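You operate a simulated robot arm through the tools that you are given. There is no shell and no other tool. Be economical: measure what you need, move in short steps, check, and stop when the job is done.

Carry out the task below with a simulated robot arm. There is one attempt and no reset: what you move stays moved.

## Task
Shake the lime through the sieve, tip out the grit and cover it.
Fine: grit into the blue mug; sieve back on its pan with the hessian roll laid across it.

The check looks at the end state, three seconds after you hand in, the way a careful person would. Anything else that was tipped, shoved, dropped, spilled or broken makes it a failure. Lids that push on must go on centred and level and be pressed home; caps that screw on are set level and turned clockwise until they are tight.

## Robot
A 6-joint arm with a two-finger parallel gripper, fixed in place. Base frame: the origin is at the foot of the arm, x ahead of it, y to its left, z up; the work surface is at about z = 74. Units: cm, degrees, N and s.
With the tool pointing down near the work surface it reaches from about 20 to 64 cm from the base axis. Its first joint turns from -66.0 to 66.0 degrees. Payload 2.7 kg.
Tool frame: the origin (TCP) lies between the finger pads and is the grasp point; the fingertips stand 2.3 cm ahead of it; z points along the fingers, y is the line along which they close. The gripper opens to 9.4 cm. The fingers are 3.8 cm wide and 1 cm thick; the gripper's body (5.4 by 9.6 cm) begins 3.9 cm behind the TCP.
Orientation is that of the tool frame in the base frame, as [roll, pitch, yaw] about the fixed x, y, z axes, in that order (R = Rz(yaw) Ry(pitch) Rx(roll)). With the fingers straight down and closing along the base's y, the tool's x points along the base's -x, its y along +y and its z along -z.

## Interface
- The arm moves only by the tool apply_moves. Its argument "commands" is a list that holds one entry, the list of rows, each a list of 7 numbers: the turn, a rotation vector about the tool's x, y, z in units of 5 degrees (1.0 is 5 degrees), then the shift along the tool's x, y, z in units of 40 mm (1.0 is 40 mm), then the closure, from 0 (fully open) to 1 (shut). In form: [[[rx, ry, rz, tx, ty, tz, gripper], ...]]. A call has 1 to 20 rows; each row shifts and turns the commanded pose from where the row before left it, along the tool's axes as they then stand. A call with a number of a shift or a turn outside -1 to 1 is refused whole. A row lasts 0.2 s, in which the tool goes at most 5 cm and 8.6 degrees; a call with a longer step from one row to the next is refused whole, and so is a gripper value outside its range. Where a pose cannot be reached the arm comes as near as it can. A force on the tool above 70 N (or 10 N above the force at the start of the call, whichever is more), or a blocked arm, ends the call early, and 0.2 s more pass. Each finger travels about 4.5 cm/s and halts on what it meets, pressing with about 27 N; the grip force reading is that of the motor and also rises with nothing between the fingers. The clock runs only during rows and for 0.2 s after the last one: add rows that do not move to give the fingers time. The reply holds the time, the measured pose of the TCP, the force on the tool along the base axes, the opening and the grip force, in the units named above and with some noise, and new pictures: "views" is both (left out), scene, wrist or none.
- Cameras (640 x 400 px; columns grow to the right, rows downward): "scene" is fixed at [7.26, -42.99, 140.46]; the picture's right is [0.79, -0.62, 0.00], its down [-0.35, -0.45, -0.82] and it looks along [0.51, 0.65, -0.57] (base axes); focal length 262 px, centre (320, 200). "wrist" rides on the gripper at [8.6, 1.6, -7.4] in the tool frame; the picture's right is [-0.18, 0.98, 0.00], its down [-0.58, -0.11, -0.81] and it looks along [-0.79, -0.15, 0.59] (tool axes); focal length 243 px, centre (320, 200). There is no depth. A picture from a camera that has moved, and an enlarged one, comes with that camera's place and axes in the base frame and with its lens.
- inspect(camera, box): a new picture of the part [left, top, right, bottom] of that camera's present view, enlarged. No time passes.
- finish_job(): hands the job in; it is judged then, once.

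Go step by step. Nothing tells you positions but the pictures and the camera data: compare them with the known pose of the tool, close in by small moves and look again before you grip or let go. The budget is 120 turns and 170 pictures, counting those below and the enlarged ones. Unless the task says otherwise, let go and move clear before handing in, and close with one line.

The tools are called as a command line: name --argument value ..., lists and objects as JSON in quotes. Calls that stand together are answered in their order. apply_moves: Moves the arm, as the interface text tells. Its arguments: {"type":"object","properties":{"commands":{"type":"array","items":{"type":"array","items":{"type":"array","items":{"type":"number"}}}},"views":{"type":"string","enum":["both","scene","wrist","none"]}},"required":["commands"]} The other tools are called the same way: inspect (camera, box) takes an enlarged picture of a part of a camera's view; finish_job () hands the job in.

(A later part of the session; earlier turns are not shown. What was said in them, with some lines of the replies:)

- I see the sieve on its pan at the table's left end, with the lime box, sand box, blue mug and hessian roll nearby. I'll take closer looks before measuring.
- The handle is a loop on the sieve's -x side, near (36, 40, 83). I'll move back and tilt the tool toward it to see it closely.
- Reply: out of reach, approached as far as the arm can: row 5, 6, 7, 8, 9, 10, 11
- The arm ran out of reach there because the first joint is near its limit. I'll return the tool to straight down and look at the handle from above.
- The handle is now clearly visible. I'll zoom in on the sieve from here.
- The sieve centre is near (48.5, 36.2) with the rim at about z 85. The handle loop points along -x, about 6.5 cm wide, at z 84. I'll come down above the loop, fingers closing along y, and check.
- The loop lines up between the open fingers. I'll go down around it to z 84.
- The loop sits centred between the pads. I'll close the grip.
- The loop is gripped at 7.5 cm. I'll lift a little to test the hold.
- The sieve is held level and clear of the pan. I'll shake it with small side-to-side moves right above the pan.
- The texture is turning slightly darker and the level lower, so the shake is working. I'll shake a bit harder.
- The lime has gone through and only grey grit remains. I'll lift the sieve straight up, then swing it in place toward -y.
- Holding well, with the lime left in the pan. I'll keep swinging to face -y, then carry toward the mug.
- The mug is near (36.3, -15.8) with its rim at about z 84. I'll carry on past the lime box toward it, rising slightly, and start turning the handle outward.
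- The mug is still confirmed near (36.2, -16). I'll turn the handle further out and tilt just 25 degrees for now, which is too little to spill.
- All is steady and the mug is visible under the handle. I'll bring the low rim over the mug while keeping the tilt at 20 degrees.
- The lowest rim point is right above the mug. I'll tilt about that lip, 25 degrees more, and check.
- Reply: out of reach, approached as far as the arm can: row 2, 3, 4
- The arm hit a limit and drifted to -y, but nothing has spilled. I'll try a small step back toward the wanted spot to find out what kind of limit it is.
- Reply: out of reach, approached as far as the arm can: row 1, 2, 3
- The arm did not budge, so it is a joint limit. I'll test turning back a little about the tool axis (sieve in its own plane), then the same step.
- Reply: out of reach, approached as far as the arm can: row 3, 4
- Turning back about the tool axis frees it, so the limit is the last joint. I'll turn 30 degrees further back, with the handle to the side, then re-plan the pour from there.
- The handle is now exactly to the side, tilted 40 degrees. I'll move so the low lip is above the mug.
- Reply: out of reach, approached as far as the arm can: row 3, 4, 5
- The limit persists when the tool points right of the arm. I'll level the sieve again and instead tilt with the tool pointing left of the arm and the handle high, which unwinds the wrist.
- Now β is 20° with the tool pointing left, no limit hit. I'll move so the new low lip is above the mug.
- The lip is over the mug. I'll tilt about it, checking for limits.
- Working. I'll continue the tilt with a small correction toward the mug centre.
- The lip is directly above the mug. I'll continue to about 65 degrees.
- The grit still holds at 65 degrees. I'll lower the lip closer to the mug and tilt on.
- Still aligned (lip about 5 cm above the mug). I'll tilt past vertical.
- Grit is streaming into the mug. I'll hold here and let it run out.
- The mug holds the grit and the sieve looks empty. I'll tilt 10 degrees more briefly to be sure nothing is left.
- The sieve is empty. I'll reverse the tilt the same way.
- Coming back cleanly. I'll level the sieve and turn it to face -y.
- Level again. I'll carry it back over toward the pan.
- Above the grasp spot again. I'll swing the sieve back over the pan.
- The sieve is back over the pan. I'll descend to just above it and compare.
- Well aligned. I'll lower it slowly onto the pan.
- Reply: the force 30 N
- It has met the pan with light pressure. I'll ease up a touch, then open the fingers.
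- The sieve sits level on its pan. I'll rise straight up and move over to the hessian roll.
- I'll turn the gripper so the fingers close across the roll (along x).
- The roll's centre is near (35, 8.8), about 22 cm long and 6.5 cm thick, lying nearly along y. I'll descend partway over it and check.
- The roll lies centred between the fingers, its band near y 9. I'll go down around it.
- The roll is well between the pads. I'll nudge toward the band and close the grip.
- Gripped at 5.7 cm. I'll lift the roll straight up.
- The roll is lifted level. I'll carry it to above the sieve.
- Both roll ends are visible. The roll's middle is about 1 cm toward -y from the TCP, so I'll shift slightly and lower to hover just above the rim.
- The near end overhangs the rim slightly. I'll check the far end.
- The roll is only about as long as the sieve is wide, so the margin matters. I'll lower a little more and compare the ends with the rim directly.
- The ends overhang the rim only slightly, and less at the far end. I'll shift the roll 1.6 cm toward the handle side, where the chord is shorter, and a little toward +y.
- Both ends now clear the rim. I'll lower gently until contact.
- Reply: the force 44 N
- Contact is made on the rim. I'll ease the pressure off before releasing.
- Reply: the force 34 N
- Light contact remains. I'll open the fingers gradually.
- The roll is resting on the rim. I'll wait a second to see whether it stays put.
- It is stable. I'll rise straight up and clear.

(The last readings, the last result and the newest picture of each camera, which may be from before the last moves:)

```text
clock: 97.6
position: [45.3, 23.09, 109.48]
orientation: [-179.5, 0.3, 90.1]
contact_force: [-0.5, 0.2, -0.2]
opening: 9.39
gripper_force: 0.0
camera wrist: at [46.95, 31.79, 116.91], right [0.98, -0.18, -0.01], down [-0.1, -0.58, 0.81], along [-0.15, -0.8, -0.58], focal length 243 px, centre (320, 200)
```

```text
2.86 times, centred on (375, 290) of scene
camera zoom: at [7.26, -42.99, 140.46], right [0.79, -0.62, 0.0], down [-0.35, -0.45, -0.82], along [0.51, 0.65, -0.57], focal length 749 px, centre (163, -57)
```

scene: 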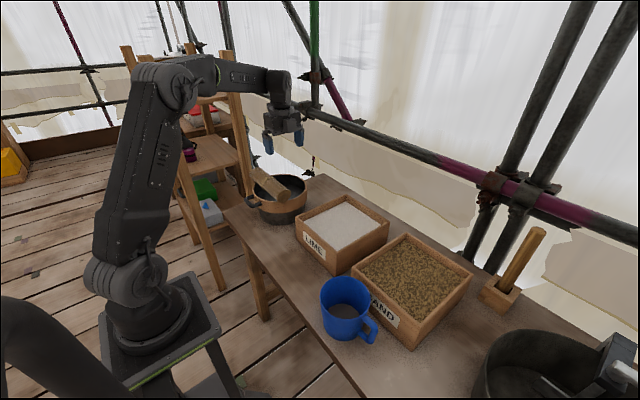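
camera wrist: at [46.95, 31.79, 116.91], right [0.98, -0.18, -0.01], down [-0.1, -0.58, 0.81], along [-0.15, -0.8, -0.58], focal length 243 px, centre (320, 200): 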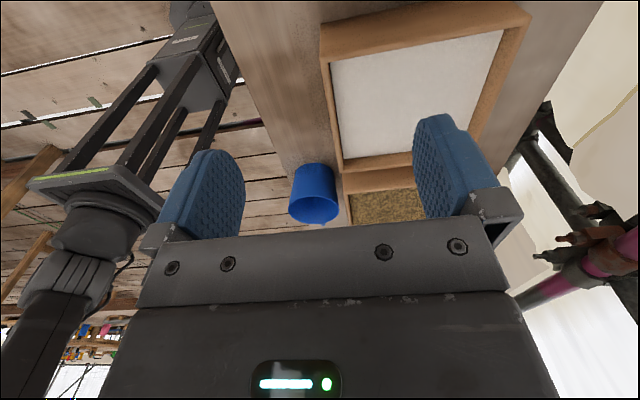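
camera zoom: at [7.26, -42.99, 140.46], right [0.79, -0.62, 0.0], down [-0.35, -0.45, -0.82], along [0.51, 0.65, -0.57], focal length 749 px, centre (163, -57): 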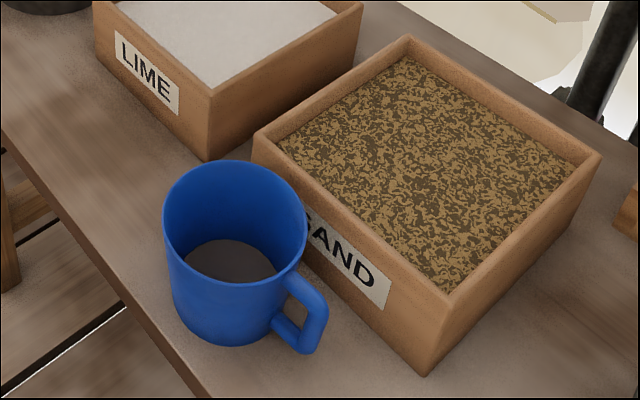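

The roll lies across the rim, but it seems shifted toward +y with little overhang at the near end. I'll look closely there.

inspect --camera "scene" --box '[272, 182, 302, 206]'

inspect --camera "scene" --box '[248, 160, 282, 188]'

```text
16.00 times, centred on (287, 194) of scene
camera zoom: at [7.26, -42.99, 140.46], right [0.79, -0.62, 0.0], down [-0.35, -0.45, -0.82], along [0.51, 0.65, -0.57], focal length 4197 px, centre (848, 296)
```

zoom: 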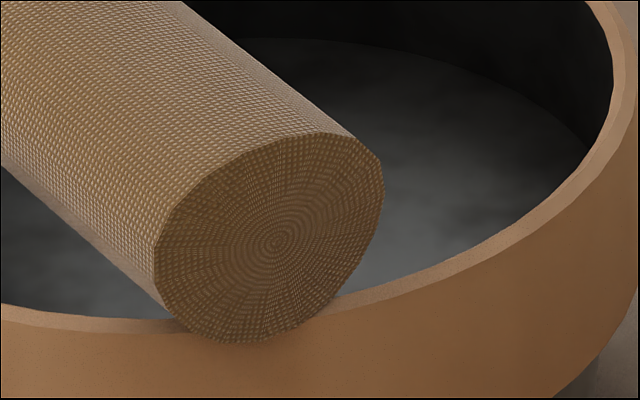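

```text
14.29 times, centred on (265, 174) of scene
camera zoom: at [7.26, -42.99, 140.46], right [0.79, -0.62, 0.0], down [-0.35, -0.45, -0.82], along [0.51, 0.65, -0.57], focal length 3747 px, centre (1106, 571)
```

zoom: 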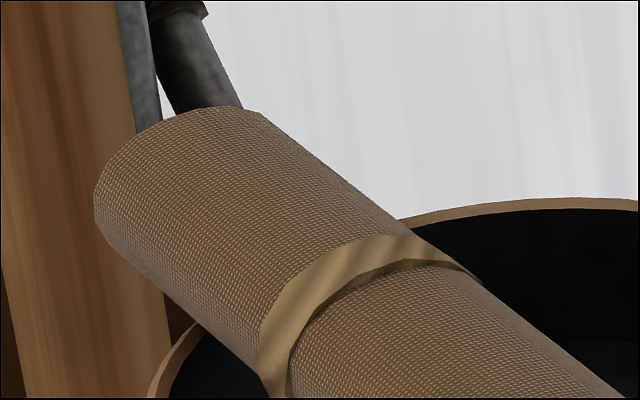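

The near end overhangs about 0.7 cm and the far end about 3 cm, so the roll is some 24 cm long and can sit properly centred. I'll regrip and centre it.

apply_moves --commands '[[[-0.1, 0.06, 0, 0.9, -0.12, 0, 0], [0, 0, 0, 0.9, 0, 0, 0], [0, 0, 0, 0.9, 0, 0, 0], [0, 0, 0, 0.87, 0, 0, 0], [0, 0, 0, 0, 0, 0.6, 0], [0, 0, 0, 0, 0, 0.8, 0], [0, 0, 0, 0, 0, 0.8, 0], [0, 0, 0, 0, 0, 0.8, 0], [0, 0, 0, 0, 0, 0.5, 0], [0, 0, 0, 0, 0, 0, 0]]]' --views "wrist"

```text
clock: 99.8
position: [44.87, 37.28, 95.37]
orientation: [-180.0, 0.1, 90.2]
contact_force: [0.6, 0.7, -0.2]
opening: 9.41
gripper_force: 0.0
camera wrist: at [46.44, 45.94, 102.87], right [0.98, -0.18, 0.0], down [-0.11, -0.58, 0.81], along [-0.15, -0.79, -0.59], focal length 243 px, centre (320, 200)
```

wrist: 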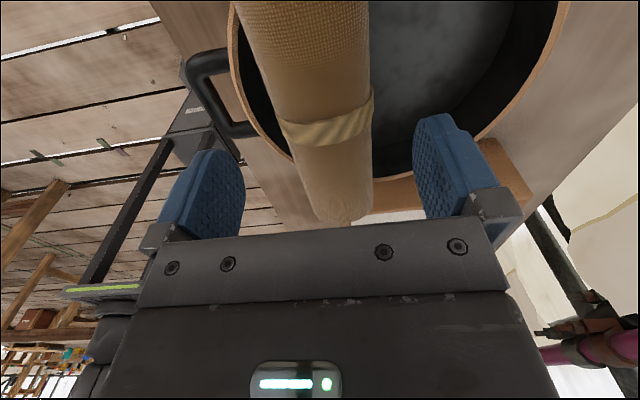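

Aligned over the roll's band. I'll go down and close.

apply_moves --commands '[[[0, 0, 0, 0, 0, 0.5, 0], [0, 0, 0, 0, 0, 0.5, 0], [0, 0, 0, 0, 0, 0.34, 0], [0, 0, 0, 0, 0, 0, 0], [0, 0, 0, 0, 0, 0, 0.15], [0, 0, 0, 0, 0, 0, 0.3], [0, 0, 0, 0, 0, 0, 0.36], [0, 0, 0, 0, 0, 0, 0.4], [0, 0, 0, 0, 0, 0, 0.45], [0, 0, 0, 0, 0, 0, 1], [0, 0, 0, 0, 0, 0, 1]]]' --views "wrist"

inspect --camera "scene" --box '[230, 150, 330, 220]'

```text
clock: 102.2
position: [44.88, 37.36, 90.04]
orientation: [-179.9, 0.1, 90.1]
contact_force: [1.8, 0.2, 1.8]
opening: 5.57
gripper_force: 27.2
camera wrist: at [46.47, 46.01, 97.54], right [0.98, -0.18, 0.0], down [-0.11, -0.58, 0.81], along [-0.15, -0.79, -0.59], focal length 243 px, centre (320, 200)
```

wrist: 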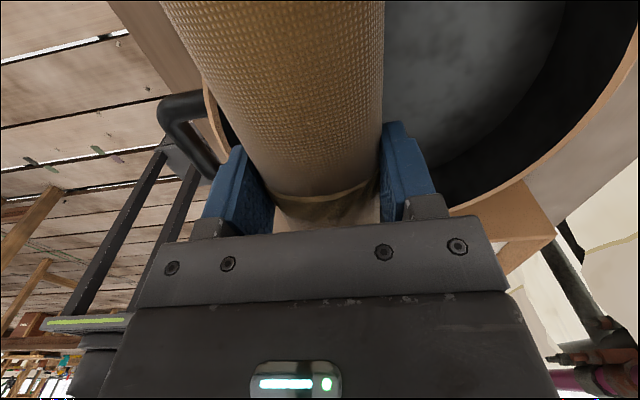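

```text
5.71 times, centred on (280, 185) of scene
camera zoom: at [7.26, -42.99, 140.46], right [0.79, -0.62, 0.0], down [-0.35, -0.45, -0.82], along [0.51, 0.65, -0.57], focal length 1499 px, centre (549, 286)
```

zoom: 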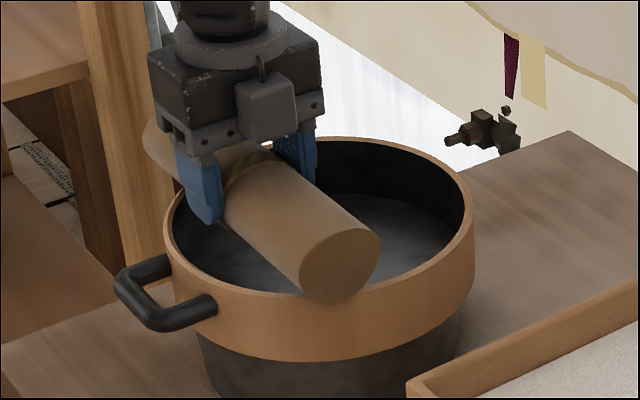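

Regripped. I'll lift 2.4 cm, shift to centre, and lower to a hover.

apply_moves --commands '[[[0, 0, 0, 0, 0, -0.2, 1], [0, 0, 0, 0, 0, -0.4, 1], [0, 0, 0, -0.1, 0.3, 0, 1], [0, 0, 0, -0.1, 0.35, 0, 1], [0, 0, 0, -0.08, 0.2, 0, 1], [0, 0, 0, 0, 0, 0.3, 1], [0, 0, 0, 0, 0, 0.18, 1], [0, 0, 0, 0, 0, 0, 1]]]' --views "none"

inspect --camera "scene" --box '[240, 160, 320, 216]'

```text
clock: 104.0
position: [48.33, 36.26, 90.33]
orientation: [180.0, 0.1, 90.1]
contact_force: [-0.2, 1.3, -2.8]
opening: 5.6
gripper_force: 27.3
```

```text
7.14 times, centred on (280, 188) of scene
camera zoom: at [7.27, -42.99, 140.46], right [0.79, -0.62, 0.0], down [-0.35, -0.45, -0.82], along [0.51, 0.65, -0.57], focal length 1874 px, centre (606, 286)
```

zoom: 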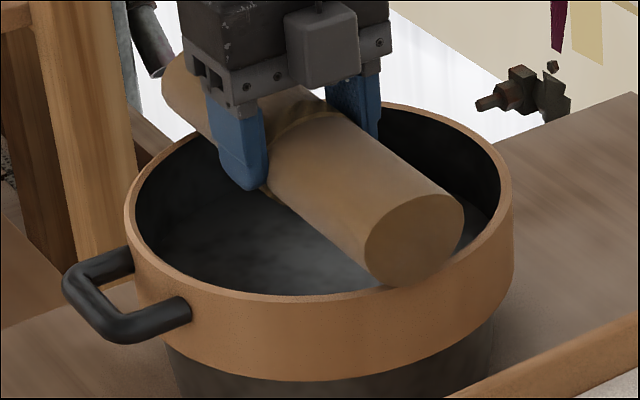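

Centred well now. I'll make a tiny shift to -y and lower softly to contact.

apply_moves --commands '[[[0, 0, 0, -0.09, 0, 0, 1], [0, 0, 0, 0, 0, 0.04, 1], [0, 0, 0, 0, 0, 0.03, 1], [0, 0, 0, 0, 0, 0.02, 1], [0, 0, 0, 0, 0, 0, 1]]]' --views "none"

```text
clock: 105.2
position: [48.25, 35.71, 90.1]
orientation: [180.0, 0.1, 90.2]
contact_force: [0.6, 0.1, -3.4]
opening: 5.58
gripper_force: 26.9
```

apply_moves --commands '[[[0, 0, 0, 0, 0, 0.03, 1], [0, 0, 0, 0, 0, 0.02, 1], [0, 0, 0, 0, 0, 0, 1]]]' --views "none"

inspect --camera "scene" --box '[240, 160, 320, 216]'

```text
clock: 106.0
position: [48.24, 35.74, 90.09]
orientation: [179.9, 0.1, 90.1]
contact_force: [-1.5, -0.4, 6.3]
opening: 5.56
gripper_force: 27.1
```

```text
7.14 times, centred on (280, 188) of scene
camera zoom: at [7.25, -43.0, 140.46], right [0.79, -0.62, 0.0], down [-0.35, -0.45, -0.82], along [0.51, 0.65, -0.57], focal length 1874 px, centre (606, 286)
```

zoom: 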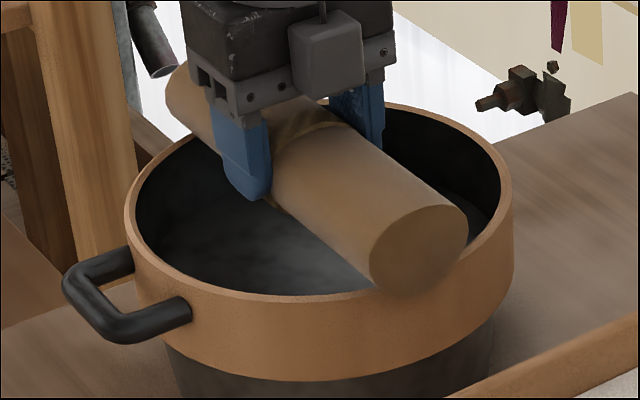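

Light contact (about 9 N), with both ends over the rim. I'll open the fingers gradually.

apply_moves --commands '[[[0, 0, 0, 0, 0, 0, 0.39], [0, 0, 0, 0, 0, 0, 0.36], [0, 0, 0, 0, 0, 0, 0.3], [0, 0, 0, 0, 0, 0, 0.2], [0, 0, 0, 0, 0, 0, 0.1], [0, 0, 0, 0, 0, 0, 0], [0, 0, 0, 0, 0, 0, 0], [0, 0, 0, 0, 0, 0, 0]]]' --views "wrist"

inspect --camera "scene" --box '[240, 160, 320, 216]'

```text
clock: 107.8
position: [48.18, 35.73, 89.95]
orientation: [179.9, 0.1, 90.1]
contact_force: [1.2, -0.6, 0.0]
opening: 9.39
gripper_force: 0.1
camera wrist: at [49.85, 44.5, 97.44], right [0.98, -0.18, 0.0], down [-0.11, -0.58, 0.81], along [-0.15, -0.79, -0.59], focal length 243 px, centre (320, 200)
```

wrist: 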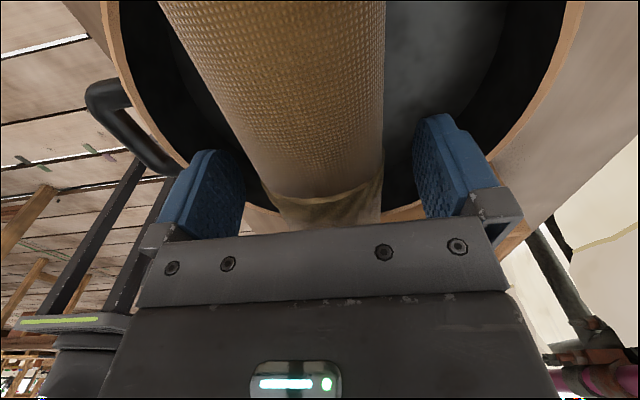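

```text
7.14 times, centred on (280, 188) of scene
camera zoom: at [7.26, -42.99, 140.46], right [0.79, -0.62, 0.0], down [-0.35, -0.45, -0.82], along [0.51, 0.65, -0.57], focal length 1874 px, centre (606, 286)
```

zoom: 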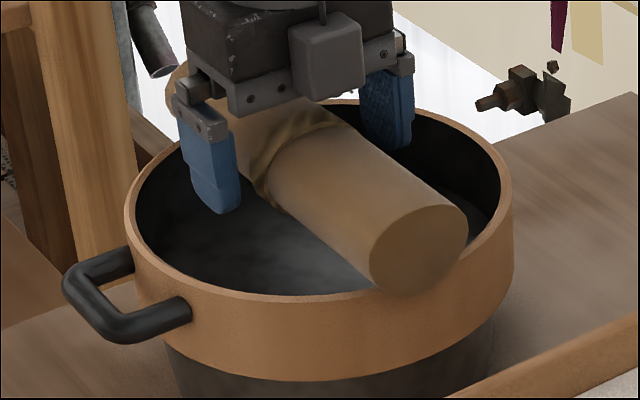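

The roll stays put across the sieve. I'll rise straight up, move aside and take a final look.

apply_moves --commands '[[[0, 0, 0, 0, 0, -0.2, 0], [0, 0, 0, 0, 0, -0.4, 0], [0, 0, 0, 0, 0, -0.7, 0], [0, 0, 0, 0, 0, -0.9, 0], [0, 0, 0, 0, 0, -0.9, 0], [0, 0, 0, 0, 0, -0.9, 0], [0, 0, 0, 0, 0, -0.9, 0], [0, 0, 0, -0.9, -0.2, 0, 0], [0, 0, 0, -0.9, -0.3, 0, 0], [0, 0, 0, -0.9, -0.3, 0, 0], [0, 0, 0, -0.9, -0.3, 0, 0], [0, 0, 0, 0, 0, 0, 0], [0, 0, 0, 0, 0, 0, 0]]]' --views "scene"

inspect --camera "scene" --box '[230, 150, 330, 220]'

```text
clock: 110.6
position: [43.86, 21.51, 109.65]
orientation: [-180.0, 0.0, 90.1]
contact_force: [-0.2, 0.9, -0.2]
opening: 9.38
gripper_force: 0.0
```

scene: 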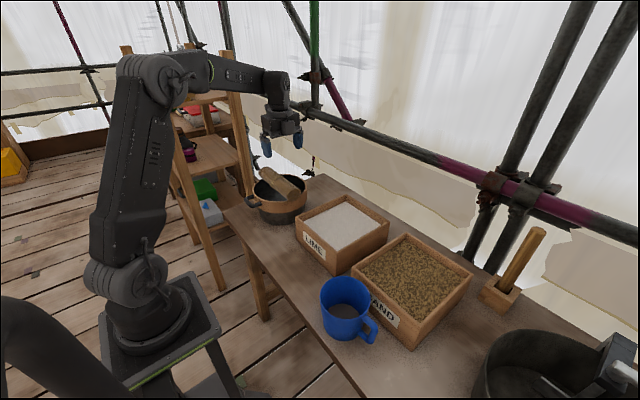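

```text
5.71 times, centred on (280, 185) of scene
camera zoom: at [7.26, -42.99, 140.46], right [0.79, -0.62, 0.0], down [-0.35, -0.45, -0.82], along [0.51, 0.65, -0.57], focal length 1499 px, centre (549, 286)
```

zoom: 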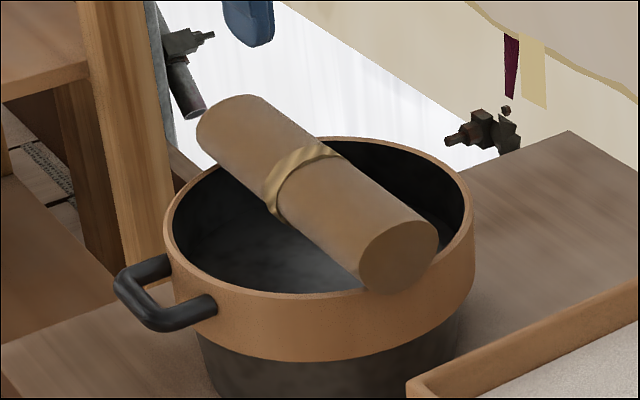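

The roll lies level across the sieve, the sieve is on its pan, the grit is in the mug, and nothing else has moved. I'm handing in.

finish_job

```text
The job is handed in.
```

The lime is sieved into the pan and the grit is in the blue mug. The sieve is back on its pan with the hessian roll across it, and from the pictures nothing else was spilled or moved.
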